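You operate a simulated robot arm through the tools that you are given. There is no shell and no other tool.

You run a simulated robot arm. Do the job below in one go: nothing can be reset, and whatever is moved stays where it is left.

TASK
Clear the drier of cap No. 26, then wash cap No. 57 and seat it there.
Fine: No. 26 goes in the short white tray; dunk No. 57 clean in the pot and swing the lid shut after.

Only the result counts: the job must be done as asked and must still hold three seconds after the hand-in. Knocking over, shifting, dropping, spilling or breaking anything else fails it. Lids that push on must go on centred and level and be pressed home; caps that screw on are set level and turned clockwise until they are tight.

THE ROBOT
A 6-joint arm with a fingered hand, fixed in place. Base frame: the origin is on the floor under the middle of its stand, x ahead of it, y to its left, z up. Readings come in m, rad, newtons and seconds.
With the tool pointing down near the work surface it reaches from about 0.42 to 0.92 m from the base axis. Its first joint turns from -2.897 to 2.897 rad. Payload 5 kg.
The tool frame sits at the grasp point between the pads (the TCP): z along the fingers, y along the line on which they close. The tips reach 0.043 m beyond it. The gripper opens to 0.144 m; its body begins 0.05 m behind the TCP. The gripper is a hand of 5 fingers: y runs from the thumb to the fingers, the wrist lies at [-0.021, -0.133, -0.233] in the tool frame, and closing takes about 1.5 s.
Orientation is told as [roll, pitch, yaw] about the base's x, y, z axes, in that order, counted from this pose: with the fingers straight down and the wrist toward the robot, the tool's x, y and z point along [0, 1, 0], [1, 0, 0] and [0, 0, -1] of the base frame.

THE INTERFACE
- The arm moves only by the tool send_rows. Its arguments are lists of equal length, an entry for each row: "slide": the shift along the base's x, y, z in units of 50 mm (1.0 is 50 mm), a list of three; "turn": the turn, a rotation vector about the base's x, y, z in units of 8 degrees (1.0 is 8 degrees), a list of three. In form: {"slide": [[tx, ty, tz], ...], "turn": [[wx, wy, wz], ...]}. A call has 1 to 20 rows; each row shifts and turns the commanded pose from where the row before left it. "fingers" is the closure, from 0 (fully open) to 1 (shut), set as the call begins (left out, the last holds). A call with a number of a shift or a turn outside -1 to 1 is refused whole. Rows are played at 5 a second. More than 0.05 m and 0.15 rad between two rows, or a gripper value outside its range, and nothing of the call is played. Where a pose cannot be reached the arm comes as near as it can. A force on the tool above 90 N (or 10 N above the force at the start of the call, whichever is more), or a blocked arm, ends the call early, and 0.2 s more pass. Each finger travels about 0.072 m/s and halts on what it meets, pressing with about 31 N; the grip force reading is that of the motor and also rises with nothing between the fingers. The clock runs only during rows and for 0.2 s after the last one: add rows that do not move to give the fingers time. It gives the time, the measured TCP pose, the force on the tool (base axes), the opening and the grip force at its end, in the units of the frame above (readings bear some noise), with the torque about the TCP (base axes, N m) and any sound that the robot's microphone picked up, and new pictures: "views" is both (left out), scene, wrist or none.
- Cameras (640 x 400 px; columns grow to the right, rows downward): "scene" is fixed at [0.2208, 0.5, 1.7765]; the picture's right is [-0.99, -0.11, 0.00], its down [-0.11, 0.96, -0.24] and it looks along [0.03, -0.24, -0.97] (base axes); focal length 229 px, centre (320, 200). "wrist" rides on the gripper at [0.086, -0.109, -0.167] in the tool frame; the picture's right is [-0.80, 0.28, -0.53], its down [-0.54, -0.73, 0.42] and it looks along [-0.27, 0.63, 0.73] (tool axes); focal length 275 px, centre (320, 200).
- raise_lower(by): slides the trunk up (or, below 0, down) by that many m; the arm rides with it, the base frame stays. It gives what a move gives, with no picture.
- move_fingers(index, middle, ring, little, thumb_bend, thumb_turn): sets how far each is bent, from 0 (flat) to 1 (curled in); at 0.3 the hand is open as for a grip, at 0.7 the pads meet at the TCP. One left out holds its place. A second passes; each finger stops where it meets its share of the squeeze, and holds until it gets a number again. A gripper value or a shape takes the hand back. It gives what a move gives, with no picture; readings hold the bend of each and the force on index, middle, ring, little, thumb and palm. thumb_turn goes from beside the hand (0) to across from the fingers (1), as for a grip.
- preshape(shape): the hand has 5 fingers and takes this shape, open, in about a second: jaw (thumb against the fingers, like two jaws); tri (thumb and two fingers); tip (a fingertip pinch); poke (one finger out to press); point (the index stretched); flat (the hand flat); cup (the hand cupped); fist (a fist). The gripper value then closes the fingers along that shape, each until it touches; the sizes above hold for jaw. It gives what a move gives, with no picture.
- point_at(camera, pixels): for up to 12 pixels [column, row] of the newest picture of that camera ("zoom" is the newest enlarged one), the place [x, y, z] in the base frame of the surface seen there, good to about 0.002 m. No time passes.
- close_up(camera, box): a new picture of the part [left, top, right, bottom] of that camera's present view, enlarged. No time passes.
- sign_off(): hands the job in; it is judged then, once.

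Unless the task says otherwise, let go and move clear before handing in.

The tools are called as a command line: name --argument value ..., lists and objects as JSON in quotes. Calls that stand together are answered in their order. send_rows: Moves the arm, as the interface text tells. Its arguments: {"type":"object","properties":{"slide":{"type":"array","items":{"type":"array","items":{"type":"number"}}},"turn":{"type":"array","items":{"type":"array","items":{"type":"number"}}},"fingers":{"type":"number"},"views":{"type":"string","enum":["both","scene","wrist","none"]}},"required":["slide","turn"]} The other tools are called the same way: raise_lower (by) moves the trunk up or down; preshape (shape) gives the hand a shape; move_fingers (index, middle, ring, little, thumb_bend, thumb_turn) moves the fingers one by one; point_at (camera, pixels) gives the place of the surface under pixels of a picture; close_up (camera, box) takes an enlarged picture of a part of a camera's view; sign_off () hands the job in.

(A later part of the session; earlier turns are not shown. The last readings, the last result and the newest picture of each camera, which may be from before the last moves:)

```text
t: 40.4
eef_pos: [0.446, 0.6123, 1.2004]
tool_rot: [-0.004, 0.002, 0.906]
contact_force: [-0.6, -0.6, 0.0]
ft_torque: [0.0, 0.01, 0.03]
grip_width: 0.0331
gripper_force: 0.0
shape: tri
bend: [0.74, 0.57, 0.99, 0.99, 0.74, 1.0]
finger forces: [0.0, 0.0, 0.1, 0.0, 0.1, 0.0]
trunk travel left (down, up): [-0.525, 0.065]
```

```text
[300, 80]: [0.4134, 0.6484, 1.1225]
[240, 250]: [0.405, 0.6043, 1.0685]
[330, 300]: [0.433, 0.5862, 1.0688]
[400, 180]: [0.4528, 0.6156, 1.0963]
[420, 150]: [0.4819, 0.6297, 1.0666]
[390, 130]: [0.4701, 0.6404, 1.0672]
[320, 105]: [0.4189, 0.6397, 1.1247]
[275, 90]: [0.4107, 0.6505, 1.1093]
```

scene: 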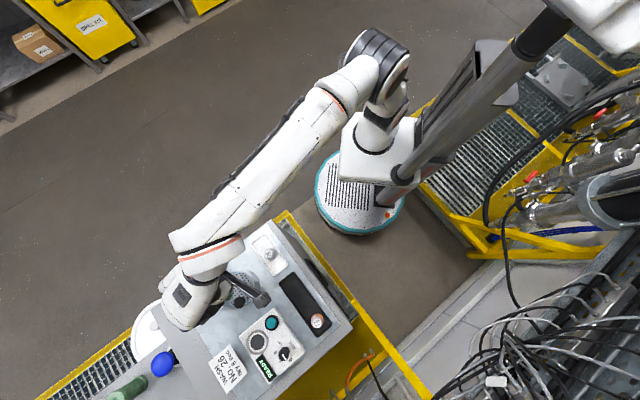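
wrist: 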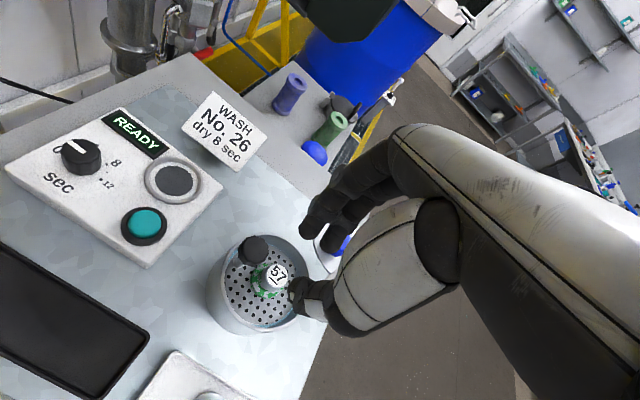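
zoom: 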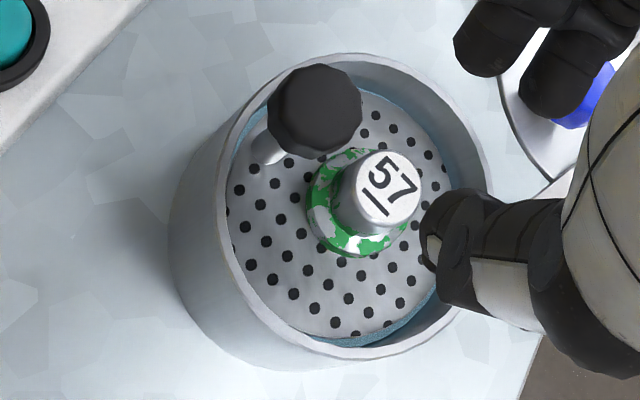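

The cap is stable near the dish centre. I'll close the fingers into a blunt tip and position them above the black knob at (0.418,0.640).

send_rows --slide '[[-0.3, 0.25, 0], [-0.3, 0.25, 0], [0, 0, -0.2], [0, 0, 0], [0, 0, 0], [0, 0, 0]]' --turn '[[0, 0, 0], [0, 0, 0], [0, 0, 0], [0, 0, 0], [0, 0, 0], [0, 0, 0]]' --fingers 1.0 --views "both"

close_up --camera "wrist" --box '[220, 190, 380, 350]'

```text
t: 41.8
eef_pos: [0.416, 0.638, 1.1902]
tool_rot: [-0.005, 0.002, 0.908]
contact_force: [-0.7, -0.4, 0.7]
ft_torque: [0.03, -0.02, 0.01]
grip_width: 0.0
gripper_force: 31.0
shape: tri
bend: [0.7, 0.7, 1.0, 1.0, 0.6, 1.0]
finger forces: [0.0, 0.0, 0.0, 0.0, 0.0, 0.1]
trunk travel left (down, up): [-0.525, 0.065]
```

scene: 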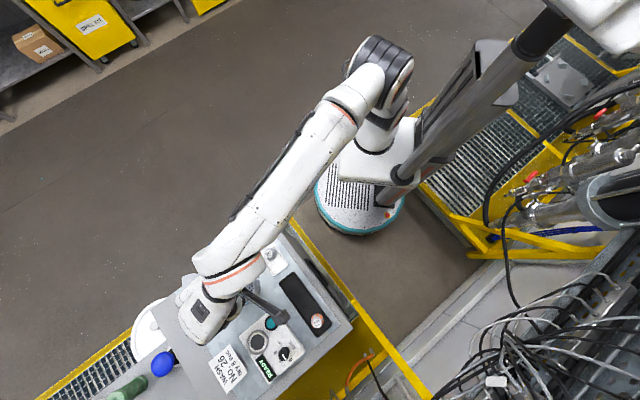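
wrist: 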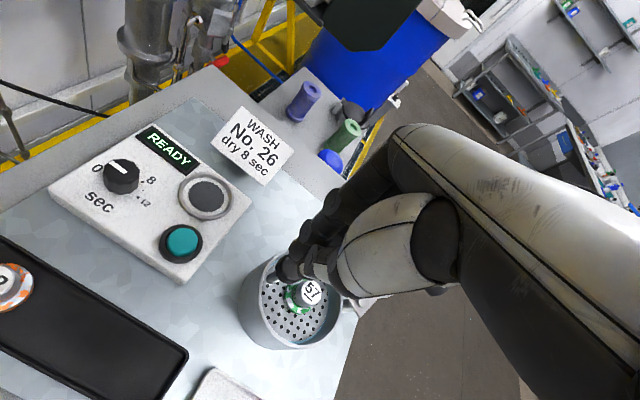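

```text
2.50 times, centred on (300, 270) of wrist
```

zoom: 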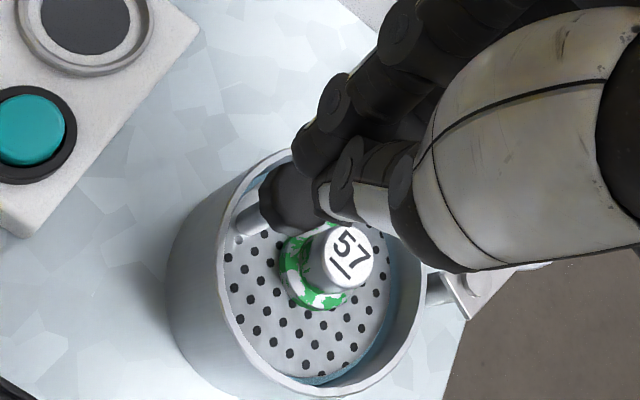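

point_at --camera "zoom" --pixels '[[300, 165], [320, 172], [335, 190], [345, 210], [350, 165], [330, 205], [275, 190], [300, 215]]'

```text
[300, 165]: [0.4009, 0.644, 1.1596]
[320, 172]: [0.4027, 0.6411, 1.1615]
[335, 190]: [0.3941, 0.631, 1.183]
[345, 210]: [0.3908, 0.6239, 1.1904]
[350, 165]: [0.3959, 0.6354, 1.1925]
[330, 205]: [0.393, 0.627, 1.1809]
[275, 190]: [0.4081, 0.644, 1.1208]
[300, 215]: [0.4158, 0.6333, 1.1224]
```

The index and middle tips form the lowest points, about 35 mm below the TCP and centred over the knob. I'll descend onto the knob gradually.

send_rows --slide '[[0, 0, -0.25], [0, 0, -0.2], [0, 0, -0.08], [0, 0, -0.06], [0, 0, 0]]' --turn '[[0, 0, 0], [0, 0, 0], [0, 0, 0], [0, 0, 0], [0, 0, 0]]' --views "wrist"

close_up --camera "wrist" --box '[220, 190, 380, 350]'

```text
t: 43.0
eef_pos: [0.416, 0.6359, 1.1626]
tool_rot: [-0.005, -0.001, 0.907]
contact_force: [0.7, -0.5, 1.2]
ft_torque: [0.01, 0.0, -0.02]
grip_width: 0.0
gripper_force: 31.0
shape: tri
bend: [0.7, 0.7, 1.0, 1.0, 0.6, 1.0]
finger forces: [0.0, 0.0, 0.0, 0.0, 0.1, 0.1]
trunk travel left (down, up): [-0.525, 0.065]
```

wrist: 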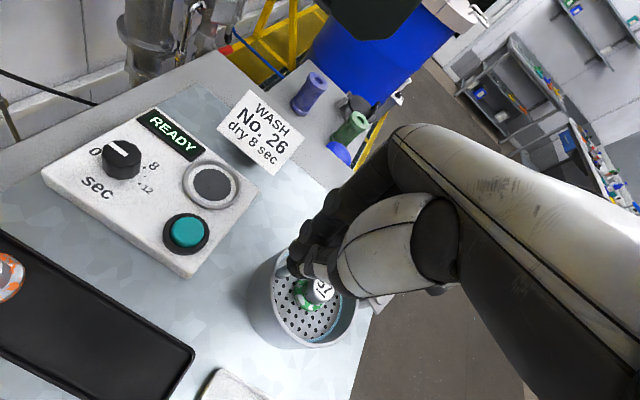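

```text
2.50 times, centred on (300, 270) of wrist
```

zoom: 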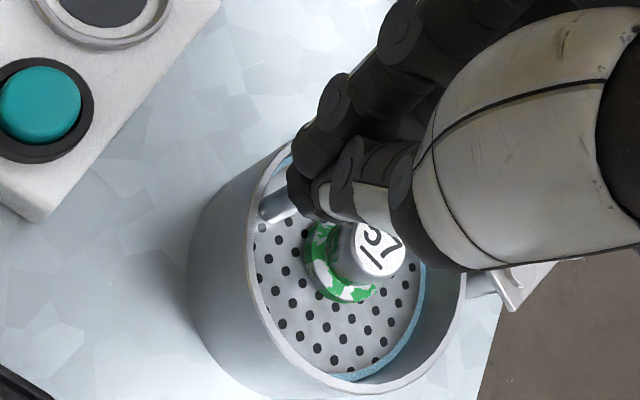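

The fingertips are just above or touching the knob, with the force still about 1 N. I'll press down 8 mm in small steps and watch the force and the dish.

send_rows --slide '[[0, 0, -0.04], [0, 0, -0.04], [0, 0, -0.04], [0, 0, -0.04], [0, 0, -0.04], [0, 0, 0]]' --turn '[[0, 0, 0], [0, 0, 0], [0, 0, 0], [0, 0, 0], [0, 0, 0], [0, 0, 0]]' --views "wrist"

close_up --camera "wrist" --box '[220, 190, 380, 350]'

```text
t: 44.4
eef_pos: [0.4164, 0.6362, 1.1516]
tool_rot: [-0.004, 0.002, 0.909]
contact_force: [0.0, 0.2, 2.8]
ft_torque: [0.02, 0.02, 0.01]
grip_width: 0.0002
gripper_force: 30.7
shape: tri
bend: [0.7, 0.7, 1.0, 1.0, 0.6, 1.0]
finger forces: [0.0, 0.1, 0.0, 0.0, 0.0, 0.0]
trunk travel left (down, up): [-0.525, 0.065]
```

wrist: 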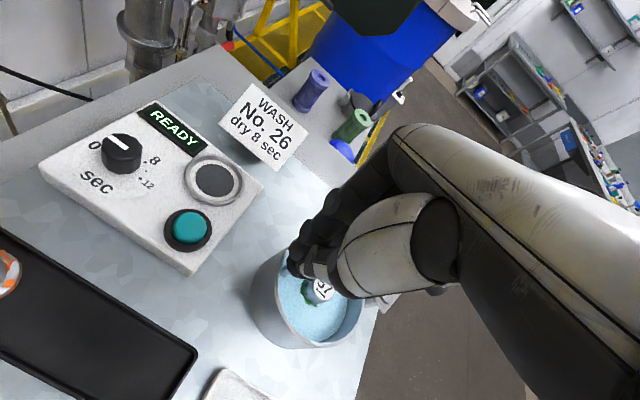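

```text
2.50 times, centred on (300, 270) of wrist
```

zoom: 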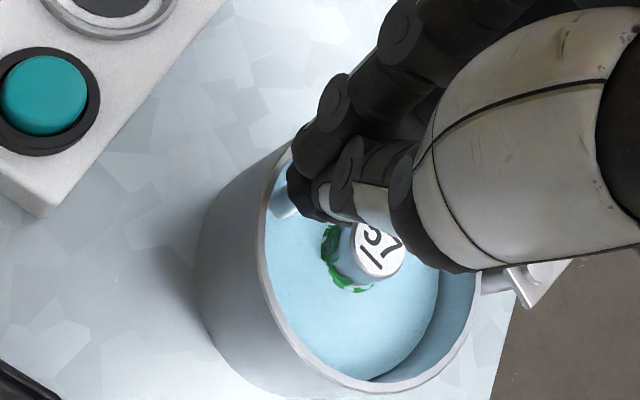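

The dish is going under and the liquid now surrounds the flange. I'll press on down about another 12 mm and hold.

send_rows --slide '[[0, 0, -0.04], [0, 0, -0.04], [0, 0, -0.04], [0, 0, -0.04], [0, 0, -0.04], [0, 0, -0.04], [0, 0, 0]]' --turn '[[0, 0, 0], [0, 0, 0], [0, 0, 0], [0, 0, 0], [0, 0, 0], [0, 0, 0], [0, 0, 0]]' --views "wrist"

close_up --camera "wrist" --box '[220, 190, 380, 350]'

```text
t: 46.0
eef_pos: [0.417, 0.6381, 1.1394]
tool_rot: [-0.006, 0.001, 0.908]
contact_force: [1.4, 1.1, 3.5]
ft_torque: [-0.01, -0.05, 0.02]
grip_width: 0.0
gripper_force: 30.7
shape: tri
bend: [0.7, 0.7, 1.0, 1.0, 0.6, 1.0]
finger forces: [0.0, 0.0, 0.1, 0.0, 0.1, 0.1]
trunk travel left (down, up): [-0.525, 0.065]
```

wrist: 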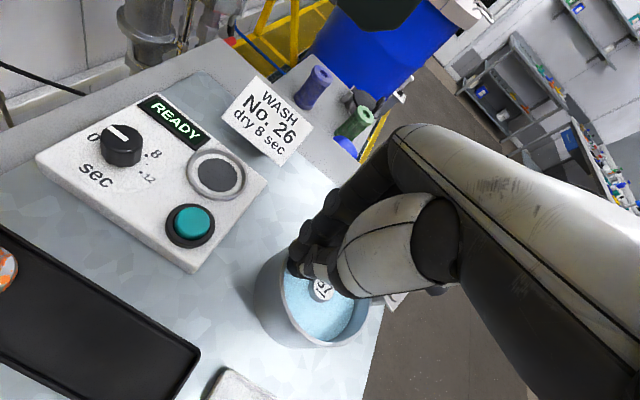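

```text
2.50 times, centred on (300, 270) of wrist
```

zoom: 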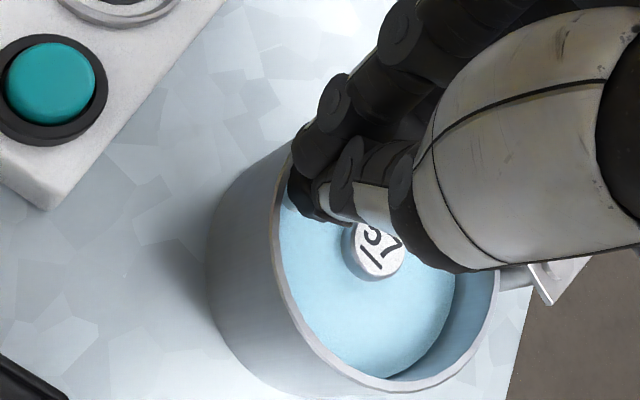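

The flange is fully under the surface, with only the "57" top showing. I'll go a few mm deeper and hold for about 3 seconds.

send_rows --slide '[[0, 0, -0.04], [0, 0, -0.04], [0, 0, 0], [0, 0, 0], [0, 0, 0], [0, 0, 0], [0, 0, 0], [0, 0, 0], [0, 0, 0], [0, 0, 0], [0, 0, 0], [0, 0, 0], [0, 0, 0], [0, 0, 0], [0, 0, 0], [0, 0, 0], [0, 0, 0]]' --turn '[[0, 0, 0], [0, 0, 0], [0, 0, 0], [0, 0, 0], [0, 0, 0], [0, 0, 0], [0, 0, 0], [0, 0, 0], [0, 0, 0], [0, 0, 0], [0, 0, 0], [0, 0, 0], [0, 0, 0], [0, 0, 0], [0, 0, 0], [0, 0, 0], [0, 0, 0]]' --views "wrist"

close_up --camera "wrist" --box '[220, 190, 380, 350]'

```text
t: 49.6
eef_pos: [0.4166, 0.6373, 1.1356]
tool_rot: [-0.005, -0.002, 0.907]
contact_force: [0.4, -0.9, 4.4]
ft_torque: [-0.01, -0.05, 0.0]
grip_width: 0.0002
gripper_force: 31.1
shape: tri
bend: [0.7, 0.7, 1.0, 1.0, 0.6, 1.0]
finger forces: [0.0, 0.0, 0.0, 0.1, 0.1, 0.0]
trunk travel left (down, up): [-0.525, 0.065]
```

wrist: 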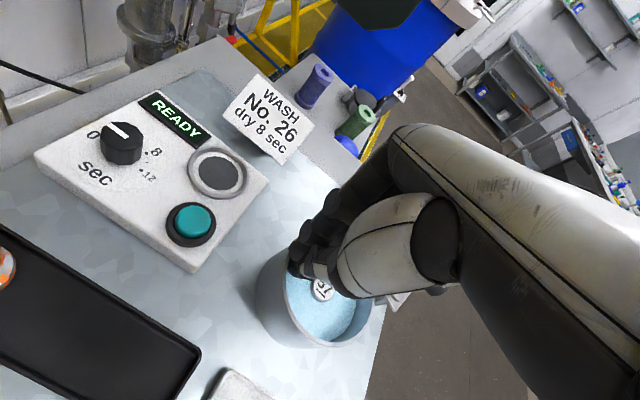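

```text
2.50 times, centred on (300, 270) of wrist
```

zoom: 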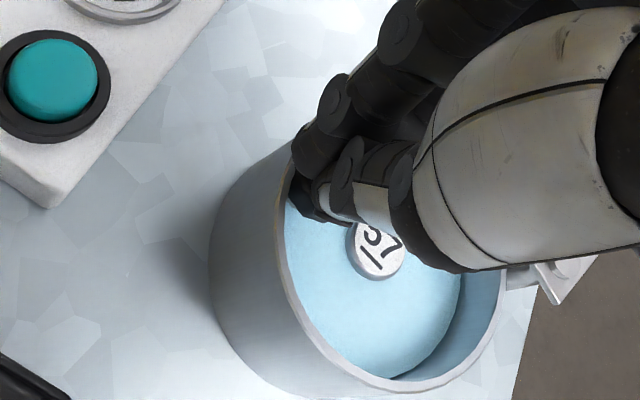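

Held under for 3 s. I'll let the dish rise slowly and see whether the flange is clean.

send_rows --slide '[[0, 0, 0.05], [0, 0, 0.06], [0, 0, 0.08], [0, 0, 0.08], [0, 0, 0.1], [0, 0, 0.1], [0, 0, 0.15], [0, 0, 0.3], [0, 0, 0.3], [0, 0, 0]]' --turn '[[0, 0, 0], [0, 0, 0], [0, 0, 0], [0, 0, 0], [0, 0, 0], [0, 0, 0], [0, 0, 0], [0, 0, 0], [0, 0, 0], [0, 0, 0]]' --views "wrist"

close_up --camera "wrist" --box '[220, 210, 360, 350]'

```text
t: 51.8
eef_pos: [0.4162, 0.6375, 1.1967]
tool_rot: [-0.005, 0.001, 0.906]
contact_force: [0.9, -1.0, -0.2]
ft_torque: [0.01, -0.01, 0.02]
grip_width: 0.0
gripper_force: 31.0
shape: tri
bend: [0.7, 0.7, 1.0, 1.0, 0.6, 1.0]
finger forces: [0.0, 0.0, 0.1, 0.0, 0.1, 0.1]
trunk travel left (down, up): [-0.525, 0.065]
```

wrist: 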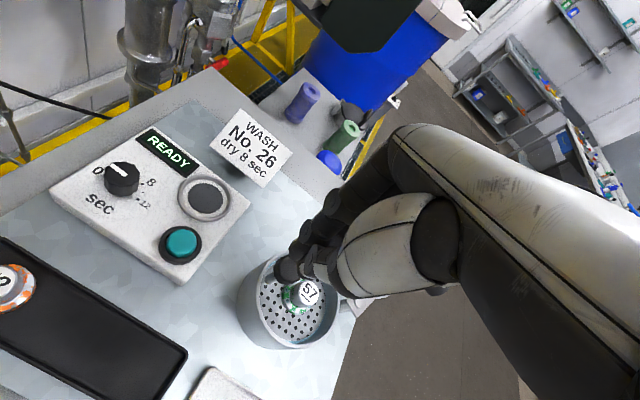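

```text
2.86 times, centred on (290, 280) of wrist
```

zoom: 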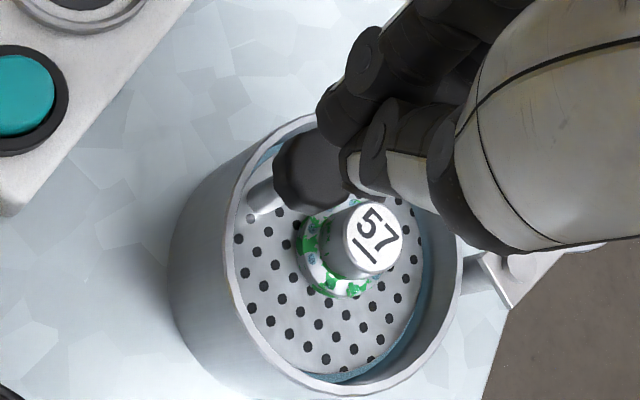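

The green patches are fading but not gone, so it needs more dunking. I'll repeat with another dunk-and-hold cycle.

send_rows --slide '[[0, 0, -0.3], [0, 0, -0.3], [0, 0, -0.1], [0, 0, -0.1], [0, 0, -0.1], [0, 0, -0.1], [0, 0, -0.1], [0, 0, -0.1], [0, 0, 0], [0, 0, 0], [0, 0, 0], [0, 0, 0], [0, 0, 0], [0, 0, 0.1], [0, 0, 0.1], [0, 0, 0.1], [0, 0, 0.1], [0, 0, 0.1], [0, 0, 0.1], [0, 0, 0]]' --turn '[[0, 0, 0], [0, 0, 0], [0, 0, 0], [0, 0, 0], [0, 0, 0], [0, 0, 0], [0, 0, 0], [0, 0, 0], [0, 0, 0], [0, 0, 0], [0, 0, 0], [0, 0, 0], [0, 0, 0], [0, 0, 0], [0, 0, 0], [0, 0, 0], [0, 0, 0], [0, 0, 0], [0, 0, 0], [0, 0, 0]]' --views "wrist"

close_up --camera "wrist" --box '[220, 210, 360, 350]'

```text
t: 56.0
eef_pos: [0.4169, 0.6364, 1.1662]
tool_rot: [-0.005, 0.001, 0.907]
contact_force: [0.1, -0.4, 0.1]
ft_torque: [0.02, -0.02, 0.0]
grip_width: 0.0002
gripper_force: 31.3
shape: tri
bend: [0.7, 0.7, 1.0, 1.0, 0.6, 1.0]
finger forces: [0.0, 0.0, 0.0, 0.0, 0.1, 0.0]
trunk travel left (down, up): [-0.525, 0.065]
```

wrist: 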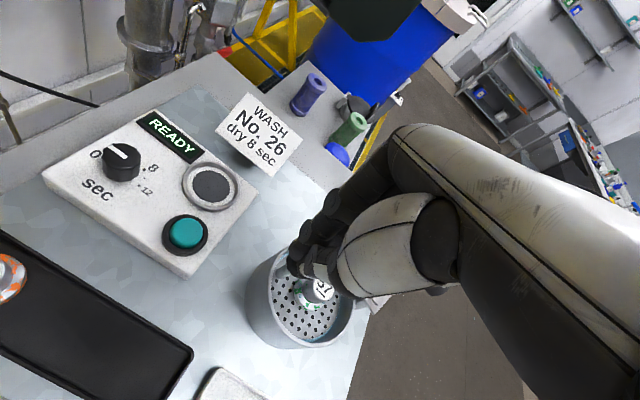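

```text
2.86 times, centred on (290, 280) of wrist
```

zoom: 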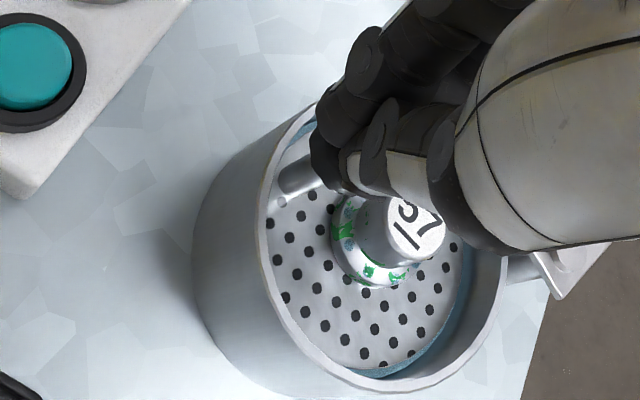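

Each dunk lifts more of the green. I'll do two more cycles.

send_rows --slide '[[0, 0, -0.1], [0, 0, -0.1], [0, 0, -0.1], [0, 0, -0.1], [0, 0, -0.1], [0, 0, -0.1], [0, 0, 0], [0, 0, 0], [0, 0, 0], [0, 0, 0], [0, 0, 0], [0, 0, 0], [0, 0, 0.1], [0, 0, 0.1], [0, 0, 0.1], [0, 0, 0.1], [0, 0, 0.1], [0, 0, 0.1], [0, 0, 0]]' --turn '[[0, 0, 0], [0, 0, 0], [0, 0, 0], [0, 0, 0], [0, 0, 0], [0, 0, 0], [0, 0, 0], [0, 0, 0], [0, 0, 0], [0, 0, 0], [0, 0, 0], [0, 0, 0], [0, 0, 0], [0, 0, 0], [0, 0, 0], [0, 0, 0], [0, 0, 0], [0, 0, 0], [0, 0, 0]]' --views "none"

send_rows --slide '[[0, 0, -0.1], [0, 0, -0.1], [0, 0, -0.1], [0, 0, -0.1], [0, 0, -0.1], [0, 0, -0.1], [0, 0, 0], [0, 0, 0], [0, 0, 0], [0, 0, 0], [0, 0, 0], [0, 0, 0], [0, 0, 0.1], [0, 0, 0.1], [0, 0, 0.1], [0, 0, 0.1], [0, 0, 0.1], [0, 0, 0.1], [0, 0, 0]]' --turn '[[0, 0, 0], [0, 0, 0], [0, 0, 0], [0, 0, 0], [0, 0, 0], [0, 0, 0], [0, 0, 0], [0, 0, 0], [0, 0, 0], [0, 0, 0], [0, 0, 0], [0, 0, 0], [0, 0, 0], [0, 0, 0], [0, 0, 0], [0, 0, 0], [0, 0, 0], [0, 0, 0], [0, 0, 0]]' --views "wrist"

close_up --camera "wrist" --box '[240, 230, 360, 350]'

```text
t: 60.0
eef_pos: [0.4179, 0.6368, 1.1668]
tool_rot: [-0.006, 0.003, 0.908]
contact_force: [-0.3, -0.3, 0.9]
ft_torque: [0.03, -0.03, 0.01]
grip_width: 0.0
gripper_force: 30.7
shape: tri
bend: [0.7, 0.7, 1.0, 1.0, 0.6, 1.0]
finger forces: [0.0, 0.0, 0.1, 0.0, 0.0, 0.1]
trunk travel left (down, up): [-0.525, 0.065]
```

```text
t: 64.0
eef_pos: [0.4154, 0.6375, 1.1671]
tool_rot: [-0.005, 0.001, 0.909]
contact_force: [-0.9, -0.6, -0.6]
ft_torque: [0.0, 0.0, -0.02]
grip_width: 0.0
gripper_force: 30.7
shape: tri
bend: [0.7, 0.7, 1.0, 1.0, 0.6, 1.0]
finger forces: [0.0, 0.0, 0.0, 0.0, 0.0, 0.0]
trunk travel left (down, up): [-0.525, 0.065]
```

wrist: 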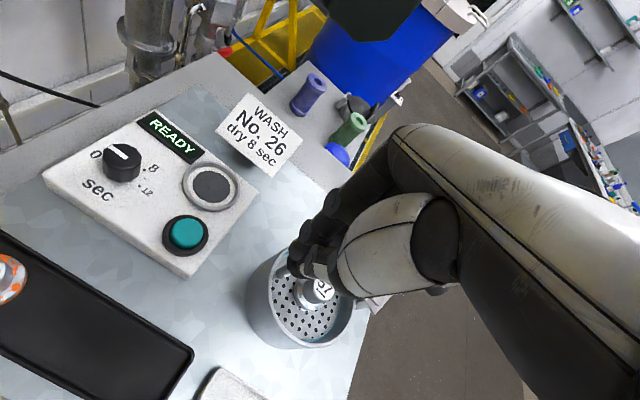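

```text
3.33 times, centred on (300, 290) of wrist
```

zoom: 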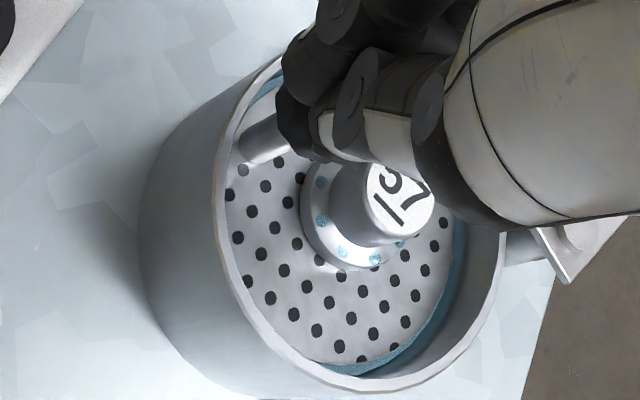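

The visible flange is bright silver now, with only small wet droplets. I'll do one more dunk for the hidden side, then lift and inspect all around.

send_rows --slide '[[0, 0, -0.1], [0, 0, -0.1], [0, 0, -0.1], [0, 0, -0.1], [0, 0, -0.1], [0, 0, -0.1], [0, 0, 0], [0, 0, 0], [0, 0, 0], [0, 0, 0], [0, 0, 0], [0, 0, 0], [0, 0, 0.1], [0, 0, 0.1], [0, 0, 0.1], [0, 0, 0.1], [0, 0, 0.1], [0, 0, 0.1], [0, 0, 0]]' --turn '[[0, 0, 0], [0, 0, 0], [0, 0, 0], [0, 0, 0], [0, 0, 0], [0, 0, 0], [0, 0, 0], [0, 0, 0], [0, 0, 0], [0, 0, 0], [0, 0, 0], [0, 0, 0], [0, 0, 0], [0, 0, 0], [0, 0, 0], [0, 0, 0], [0, 0, 0], [0, 0, 0], [0, 0, 0]]' --views "none"

send_rows --slide '[[0, 0, 0.5], [0, 0, 0.6], [0, 0, 0.3], [-0.6, -0.7, 0], [-0.6, -0.7, 0], [-0.6, -0.7, 0], [-0.6, -0.7, 0], [0, 0, 0]]' --turn '[[0, 0, 0], [0, 0, 0], [0, 0, 0], [0, 0, 0], [0, 0, 0], [0, 0, 0], [0, 0, 0], [0, 0, 0]]' --views "both"

close_up --camera "scene" --box '[212, 262, 268, 312]'

close_up --camera "wrist" --box '[240, 130, 360, 230]'

```text
t: 68.0
eef_pos: [0.4166, 0.6375, 1.1665]
tool_rot: [-0.006, 0.004, 0.907]
contact_force: [-0.4, 0.2, 0.3]
ft_torque: [0.0, 0.03, -0.02]
grip_width: 0.0
gripper_force: 30.8
shape: tri
bend: [0.7, 0.7, 1.0, 1.0, 0.6, 1.0]
finger forces: [0.0, 0.1, 0.0, 0.0, 0.1, 0.0]
trunk travel left (down, up): [-0.525, 0.065]
```

```text
t: 69.8
eef_pos: [0.2964, 0.4979, 1.2359]
tool_rot: [-0.005, 0.002, 0.908]
contact_force: [-0.3, -0.5, 0.5]
ft_torque: [0.02, -0.01, 0.01]
grip_width: 0.0002
gripper_force: 30.8
shape: tri
bend: [0.7, 0.7, 1.0, 1.0, 0.6, 1.0]
finger forces: [0.0, 0.0, 0.0, 0.0, 0.1, 0.1]
trunk travel left (down, up): [-0.525, 0.065]
```

scene: 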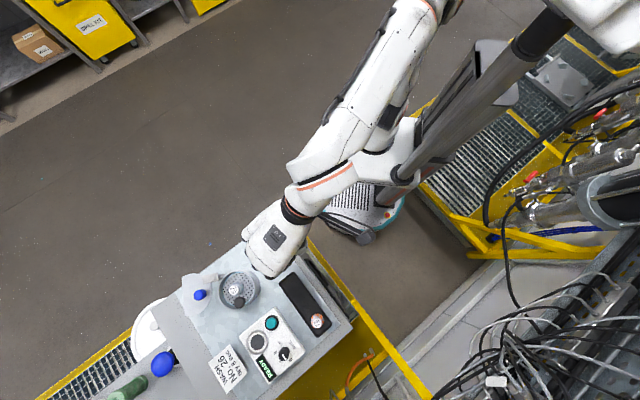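
wrist: 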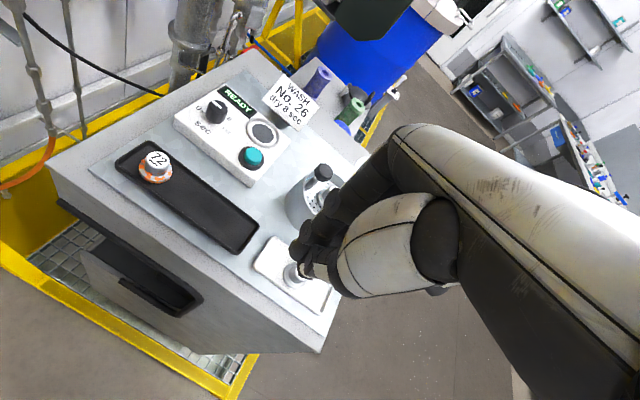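

```text
8.00 times, centred on (240, 287) of scene
```

zoom: 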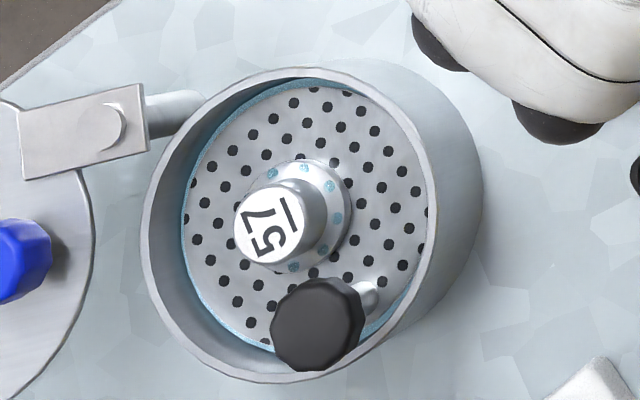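

```text
4.00 times, centred on (300, 180) of wrist
```

zoom: 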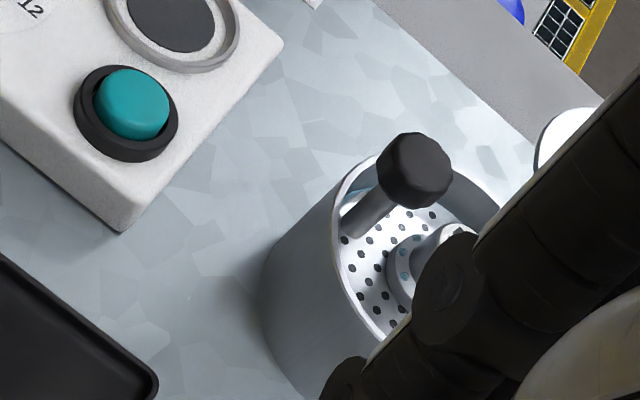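

Both views show the flange fully clean, with only blue wet drops. I'll measure the cap's present position on the dish from the scene camera.

close_up --camera "scene" --box '[212, 262, 268, 312]'

point_at --camera "zoom" --pixels '[[267, 228], [240, 228], [296, 228], [270, 200], [270, 255], [342, 200], [320, 165], [318, 325], [300, 310], [150, 230], [290, 75], [270, 375]]'

```text
8.00 times, centred on (240, 287) of scene
```

zoom: 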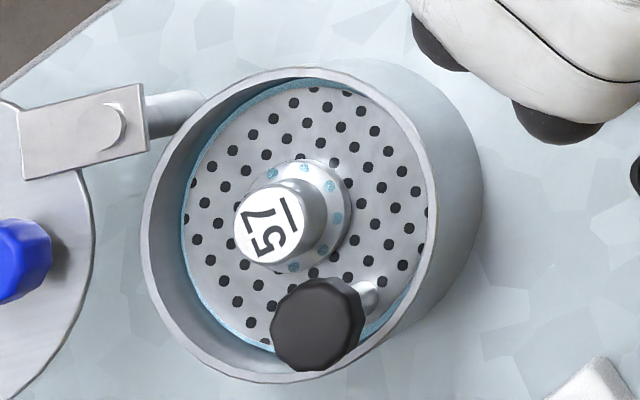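

```text
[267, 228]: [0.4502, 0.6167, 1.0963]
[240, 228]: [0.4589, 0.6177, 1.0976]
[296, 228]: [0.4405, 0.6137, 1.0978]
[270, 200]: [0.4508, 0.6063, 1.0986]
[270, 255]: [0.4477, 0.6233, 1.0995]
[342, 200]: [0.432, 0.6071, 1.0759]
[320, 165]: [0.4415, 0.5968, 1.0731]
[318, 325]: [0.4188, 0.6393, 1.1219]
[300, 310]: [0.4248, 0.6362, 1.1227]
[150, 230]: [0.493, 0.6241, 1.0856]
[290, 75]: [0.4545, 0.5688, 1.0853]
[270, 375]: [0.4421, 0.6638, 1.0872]
```

Cap 57 stands at ≈(0.450,0.615) with its top at 1.0975. I'll return above it with the fingers at 0.73.

send_rows --slide '[[0.608, 0.46, 0], [0.608, 0.46, -0.1], [0.608, 0.46, -0.2], [0.608, 0.46, -0.2], [0.61, 0.46, -0.22], [0, 0, 0]]' --turn '[[0, 0, 0], [0, 0, 0], [0, 0, 0], [0, 0, 0], [0, 0, 0], [0, 0, 0]]' --fingers 0.73 --views "wrist"

close_up --camera "wrist" --box '[210, 190, 350, 330]'

```text
t: 71.2
eef_pos: [0.4498, 0.6128, 1.2005]
tool_rot: [-0.005, 0.001, 0.908]
contact_force: [0.6, 0.4, 0.2]
ft_torque: [0.04, 0.01, 0.01]
grip_width: 0.0385
gripper_force: 0.1
shape: tri
bend: [0.74, 0.55, 0.99, 0.99, 0.74, 1.0]
finger forces: [0.0, 0.0, 0.0, 0.0, 0.0, 0.0]
trunk travel left (down, up): [-0.525, 0.065]
```

wrist: 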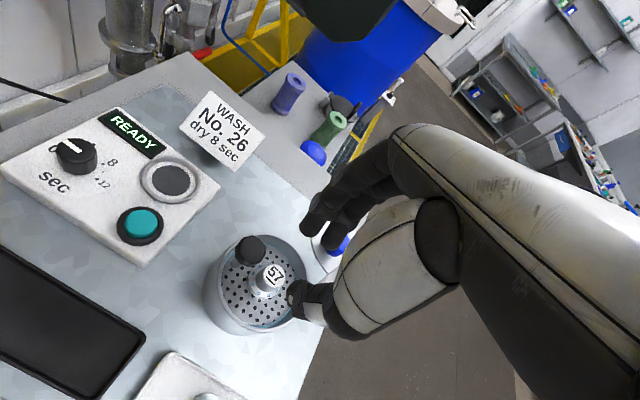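

```text
2.86 times, centred on (280, 260) of wrist
```

zoom: 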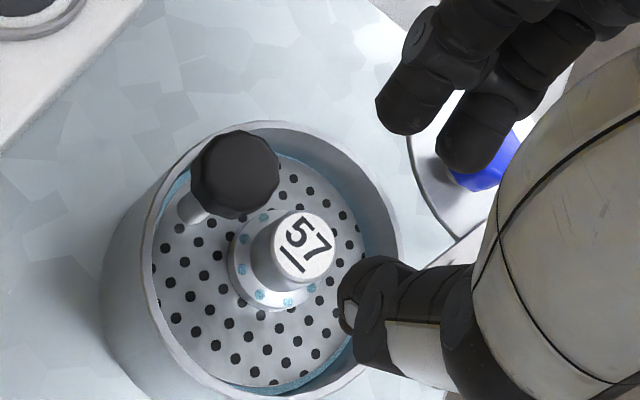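

point_at --camera "zoom" --pixels '[[302, 248], [275, 240], [330, 252], [305, 217], [298, 278], [235, 160]]'

```text
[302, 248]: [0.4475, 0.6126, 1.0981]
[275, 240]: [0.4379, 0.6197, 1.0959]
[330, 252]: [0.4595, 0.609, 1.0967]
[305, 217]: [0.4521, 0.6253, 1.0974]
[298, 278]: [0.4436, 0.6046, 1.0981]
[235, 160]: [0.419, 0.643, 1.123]
```

The cap centre is ≈(0.4485,0.6145). I'll descend to z≈1.122 around the knob and check for contact.

send_rows --slide '[[-0.03, 0, -0.4], [0, 0, -0.4], [0, 0, -0.4], [0, 0, -0.2], [0, 0, -0.1], [0, 0, -0.06], [0, 0, 0]]' --turn '[[0, 0, 0], [0, 0, 0], [0, 0, 0], [0, 0, 0], [0, 0, 0], [0, 0, 0], [0, 0, 0]]' --views "wrist"

close_up --camera "wrist" --box '[220, 190, 360, 330]'

```text
t: 72.8
eef_pos: [0.4482, 0.6134, 1.1219]
tool_rot: [-0.006, 0.002, 0.908]
contact_force: [-0.2, 0.5, 0.1]
ft_torque: [0.01, -0.01, 0.0]
grip_width: 0.0384
gripper_force: 0.0
shape: tri
bend: [0.74, 0.55, 0.99, 0.99, 0.74, 1.0]
finger forces: [0.0, 0.0, 0.1, 0.0, 0.0, 0.0]
trunk travel left (down, up): [-0.525, 0.065]
```

wrist: 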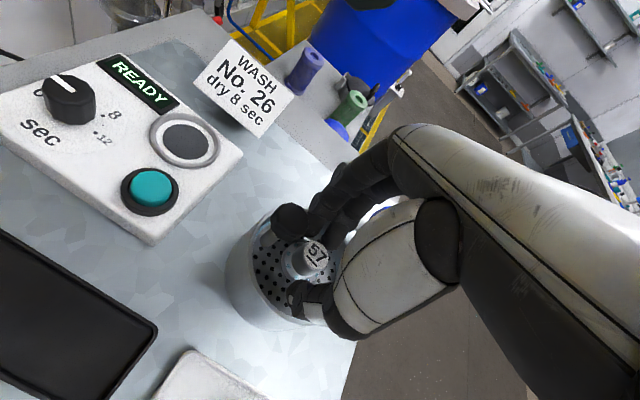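

```text
2.86 times, centred on (290, 260) of wrist
```

zoom: 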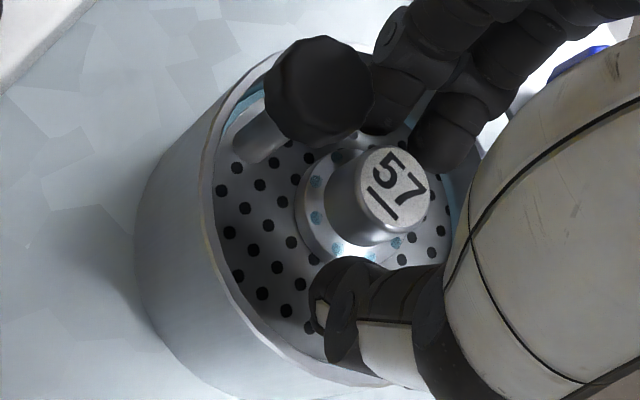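

The fingers straddle the knob with no contact anywhere. I'll close.

send_rows --slide '[[0, 0, 0], [0, 0, 0], [0, 0, 0], [0, 0, 0], [0, 0, 0], [0, 0, 0]]' --turn '[[0, 0, 0], [0, 0, 0], [0, 0, 0], [0, 0, 0], [0, 0, 0], [0, 0, 0]]' --fingers 1.0 --views "wrist"

close_up --camera "wrist" --box '[220, 190, 360, 330]'

```text
t: 74.2
eef_pos: [0.4476, 0.6127, 1.1217]
tool_rot: [-0.006, 0.002, 0.907]
contact_force: [0.0, 0.7, 0.3]
ft_torque: [-0.03, 0.01, 0.0]
grip_width: 0.0168
gripper_force: 31.4
shape: tri
bend: [0.72, 0.64, 1.0, 1.0, 0.74, 1.0]
finger forces: [13.2, 12.9, 0.0, 0.1, 27.3, 0.0]
trunk travel left (down, up): [-0.525, 0.065]
```

wrist: 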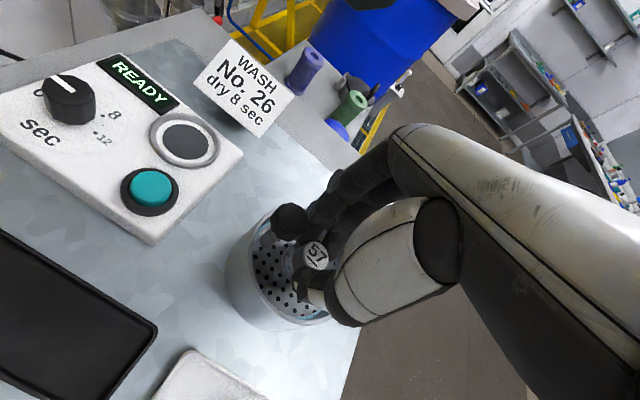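

```text
2.86 times, centred on (290, 260) of wrist
```

zoom: 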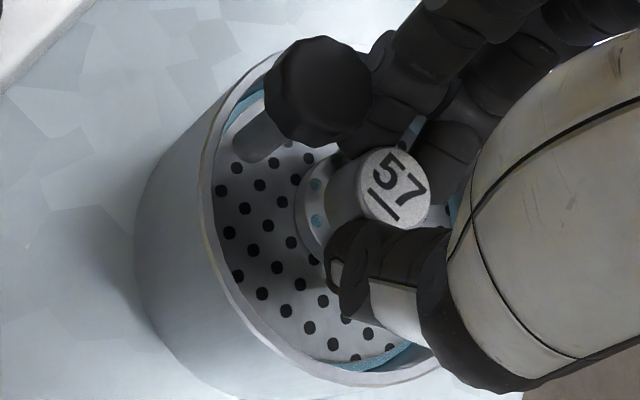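

Clean cap 57 is held firmly. I'll lift it out and carry it over the drier seat, turning back to yaw 64°.

send_rows --slide '[[0, 0, 0.1], [0, 0, 0.2], [0, 0, 0.4], [0, 0, 0.5], [0, 0, 0.5], [-0.393, 0.675, 0], [-0.393, 0.675, 0], [-0.393, 0.675, 0], [-0.393, 0.675, 0], [0, 0, 0]]' --turn '[[0, 0, 0], [0, 0, 0], [0, 0, 0], [0, 0, 0], [0, 0, 0], [0, 0, 0.375], [0, 0, 0.375], [0, 0, 0.375], [0, 0, 0.375], [0, 0, 0]]' --views "wrist"

close_up --camera "wrist" --box '[210, 200, 350, 340]'

```text
t: 76.4
eef_pos: [0.3692, 0.7471, 1.2082]
tool_rot: [-0.004, 0.002, 1.119]
contact_force: [-0.4, 0.2, -1.7]
ft_torque: [-0.01, -0.01, 0.02]
grip_width: 0.0169
gripper_force: 31.3
shape: tri
bend: [0.72, 0.64, 1.0, 1.0, 0.74, 1.0]
finger forces: [13.3, 13.1, 0.0, 0.0, 27.3, 0.0]
trunk travel left (down, up): [-0.525, 0.065]
```

wrist: 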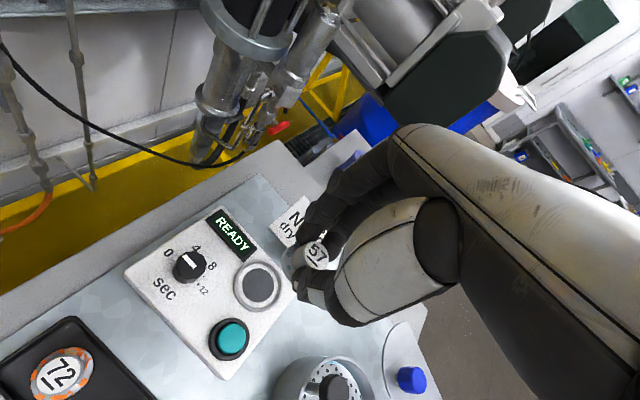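

```text
2.86 times, centred on (280, 270) of wrist
```

zoom: 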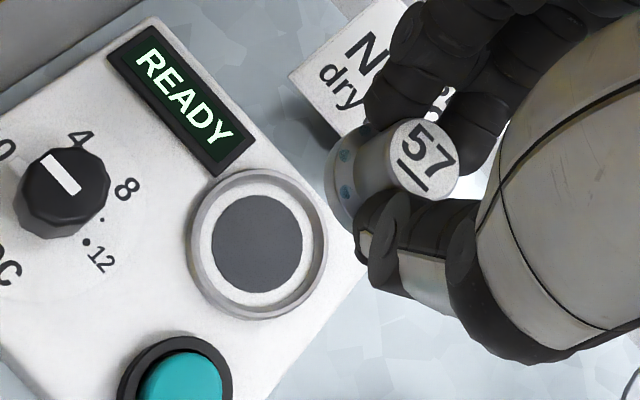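

point_at --camera "zoom" --pixels '[[257, 243], [214, 245], [300, 242], [252, 198], [262, 289], [425, 160], [396, 150], [455, 170], [430, 122], [418, 195], [345, 165], [340, 190]]'

```text
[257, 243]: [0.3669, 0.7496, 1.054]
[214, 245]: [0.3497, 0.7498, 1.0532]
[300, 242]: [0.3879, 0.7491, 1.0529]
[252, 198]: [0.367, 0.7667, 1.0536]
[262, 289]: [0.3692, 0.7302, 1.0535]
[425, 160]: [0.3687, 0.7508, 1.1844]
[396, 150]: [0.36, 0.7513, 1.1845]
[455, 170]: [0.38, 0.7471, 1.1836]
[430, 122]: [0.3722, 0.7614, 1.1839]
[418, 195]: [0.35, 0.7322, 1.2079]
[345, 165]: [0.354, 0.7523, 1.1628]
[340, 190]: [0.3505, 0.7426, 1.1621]
```

The seat pad centre is (0.3685,0.7488) and the held cap is at (0.3695,0.7497), nearly aligned. I'll shift 1 mm and lower to just above the seat.

send_rows --slide '[[-0.02, -0.015, -0.4], [0, 0, -0.4], [0, 0, -0.4], [0, 0, -0.4], [0, 0, -0.2], [0, 0, -0.1], [0, 0, 0]]' --turn '[[0, 0, 0], [0, 0, 0], [0, 0, 0], [0, 0, 0], [0, 0, 0], [0, 0, 0], [0, 0, 0]]' --views "wrist"

close_up --camera "wrist" --box '[220, 200, 360, 340]'

```text
t: 78.0
eef_pos: [0.3668, 0.7465, 1.1119]
tool_rot: [-0.005, 0.002, 1.117]
contact_force: [0.1, 0.7, -0.7]
ft_torque: [0.0, 0.0, -0.01]
grip_width: 0.0171
gripper_force: 31.2
shape: tri
bend: [0.72, 0.64, 1.0, 1.0, 0.74, 1.0]
finger forces: [13.3, 13.1, 0.0, 0.0, 27.4, 0.0]
trunk travel left (down, up): [-0.525, 0.065]
```

wrist: 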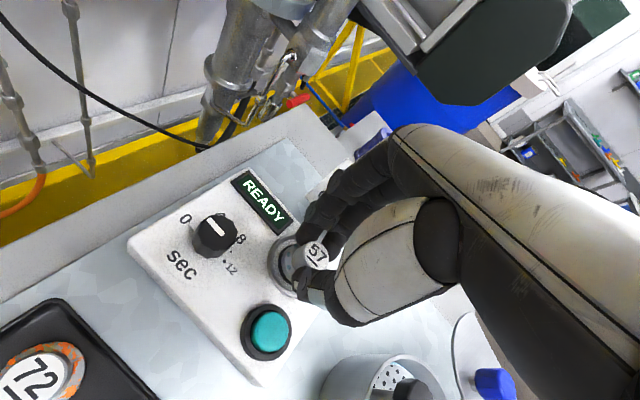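

```text
2.86 times, centred on (290, 270) of wrist
```

zoom: 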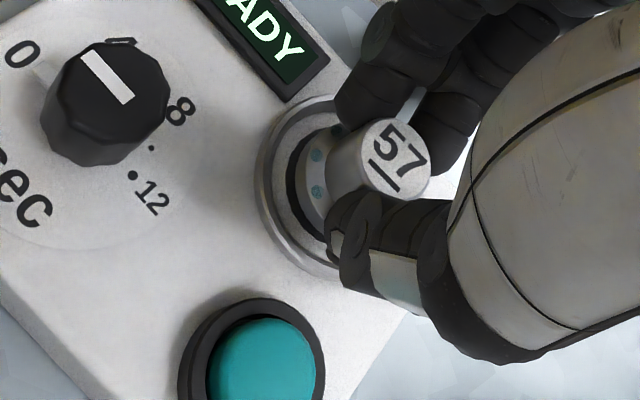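

The cap is inside the ring just above the pad. I'll creep down to contact.

send_rows --slide '[[0, 0, -0.02], [0, 0, -0.02], [0, 0, -0.02], [0, 0, 0]]' --turn '[[0, 0, 0], [0, 0, 0], [0, 0, 0], [0, 0, 0]]' --views "none"

send_rows --slide '[[0, 0, -0.015], [0, 0, -0.015], [0, 0, 0]]' --turn '[[0, 0, 0], [0, 0, 0], [0, 0, 0]]' --views "none"

```text
t: 79.0
eef_pos: [0.3682, 0.7474, 1.1098]
tool_rot: [-0.006, 0.003, 1.116]
contact_force: [0.3, -0.3, -2.0]
ft_torque: [0.03, 0.0, -0.02]
grip_width: 0.0169
gripper_force: 30.7
shape: tri
bend: [0.72, 0.64, 1.0, 1.0, 0.74, 1.0]
finger forces: [13.2, 13.2, 0.1, 0.2, 27.2, 0.1]
trunk travel left (down, up): [-0.525, 0.065]
```

```text
t: 79.8
eef_pos: [0.3675, 0.7479, 1.1073]
tool_rot: [-0.006, 0.002, 1.118]
contact_force: [0.5, 0.4, -1.5]
ft_torque: [-0.02, 0.01, 0.01]
grip_width: 0.0169
gripper_force: 30.7
shape: tri
bend: [0.72, 0.64, 1.0, 1.0, 0.74, 1.0]
finger forces: [13.3, 13.2, 0.0, 0.0, 27.3, 0.1]
trunk travel left (down, up): [-0.525, 0.065]
```

send_rows --slide '[[0, 0, -0.015], [0, 0, -0.015], [0, 0, 0]]' --turn '[[0, 0, 0], [0, 0, 0], [0, 0, 0]]' --views "none"

```text
t: 80.6
eef_pos: [0.3669, 0.7458, 1.107]
tool_rot: [-0.006, 0.001, 1.117]
contact_force: [-0.2, -0.7, 1.0]
ft_torque: [0.0, 0.02, 0.01]
grip_width: 0.0172
gripper_force: 31.1
shape: tri
bend: [0.72, 0.64, 1.0, 1.0, 0.74, 1.0]
finger forces: [13.5, 13.3, 0.1, 0.0, 27.6, 0.1]
trunk travel left (down, up): [-0.525, 0.065]
```

Contact is starting (+1 N). I'll press 1 mm more to seat it firmly, then release.

send_rows --slide '[[0, 0, -0.015], [0, 0, 0]]' --turn '[[0, 0, 0], [0, 0, 0]]' --views "none"

send_rows --slide '[[0, 0, 0], [0, 0, 0], [0, 0, 0], [0, 0, 0]]' --turn '[[0, 0, 0], [0, 0, 0], [0, 0, 0], [0, 0, 0]]' --fingers 0.75 --views "wrist"

close_up --camera "wrist" --box '[220, 200, 360, 340]'

```text
t: 81.2
eef_pos: [0.3678, 0.7468, 1.1061]
tool_rot: [-0.004, 0.001, 1.116]
contact_force: [0.4, -0.2, 3.6]
ft_torque: [0.07, -0.03, 0.01]
grip_width: 0.0169
gripper_force: 31.4
shape: tri
bend: [0.72, 0.64, 1.0, 1.0, 0.74, 1.0]
finger forces: [13.9, 13.8, 0.0, 0.1, 28.5, 0.1]
trunk travel left (down, up): [-0.525, 0.065]
```

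```text
t: 82.2
eef_pos: [0.3676, 0.7473, 1.1054]
tool_rot: [-0.006, 0.003, 1.117]
contact_force: [0.1, -0.1, 0.4]
ft_torque: [0.02, 0.04, 0.02]
grip_width: 0.0359
gripper_force: 0.1
shape: tri
bend: [0.74, 0.56, 0.99, 0.99, 0.74, 1.0]
finger forces: [0.0, 0.1, 0.0, 0.0, 0.0, 0.0]
trunk travel left (down, up): [-0.525, 0.065]
```

wrist: 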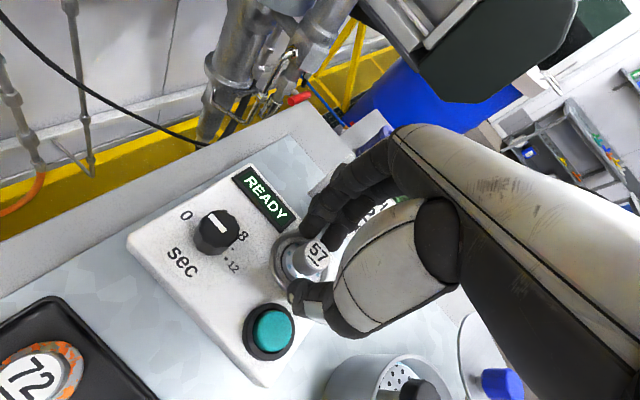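

```text
2.86 times, centred on (290, 270) of wrist
```

zoom: 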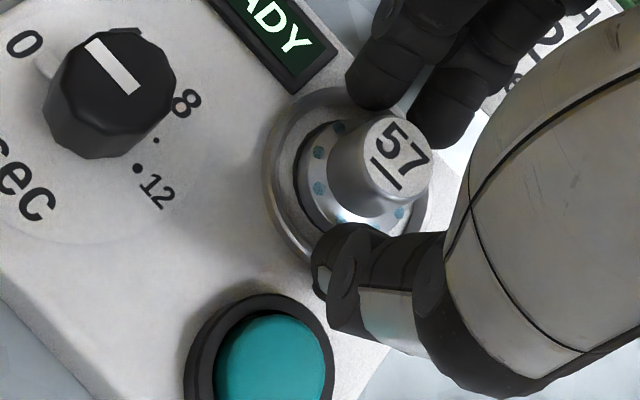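

Cap 57 is standing in the seat and the fingers are clear. I'll rise straight up and verify that it is seated.

send_rows --slide '[[0, 0, 0.1], [0, 0, 0.2], [0, 0, 0.4], [0, 0, 0.6], [0, 0, 0.6], [0, 0, 0.6], [0, 0, 0]]' --turn '[[0, 0, 0], [0, 0, 0], [0, 0, 0], [0, 0, 0], [0, 0, 0], [0, 0, 0], [0, 0, 0]]' --views "wrist"

close_up --camera "wrist" --box '[210, 220, 330, 340]'

close_up --camera "wrist" --box '[320, 250, 520, 400]'

```text
t: 83.8
eef_pos: [0.3677, 0.7458, 1.2304]
tool_rot: [-0.005, 0.001, 1.117]
contact_force: [-0.2, 0.1, 0.3]
ft_torque: [0.02, -0.02, -0.02]
grip_width: 0.0359
gripper_force: 0.1
shape: tri
bend: [0.74, 0.56, 0.99, 0.99, 0.74, 1.0]
finger forces: [0.1, 0.0, 0.1, 0.1, 0.0, 0.1]
trunk travel left (down, up): [-0.525, 0.065]
```

wrist: 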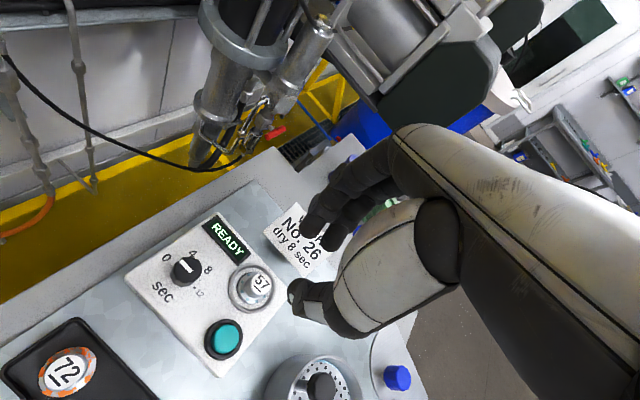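

```text
3.33 times, centred on (270, 280) of wrist
```

zoom: 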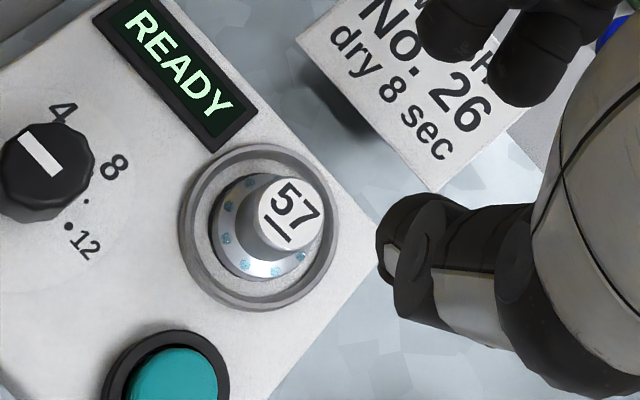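

```text
2.67 times, centred on (420, 325) of wrist
```

zoom: 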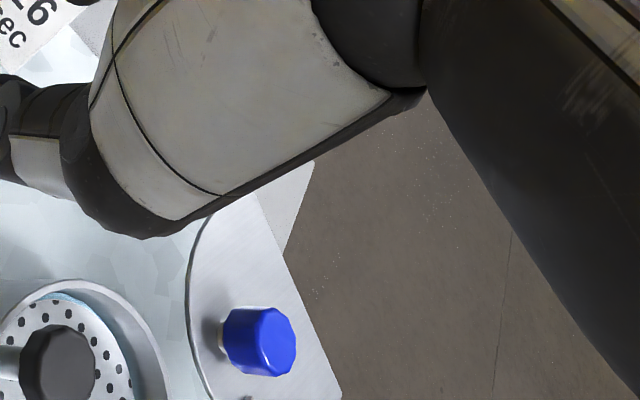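

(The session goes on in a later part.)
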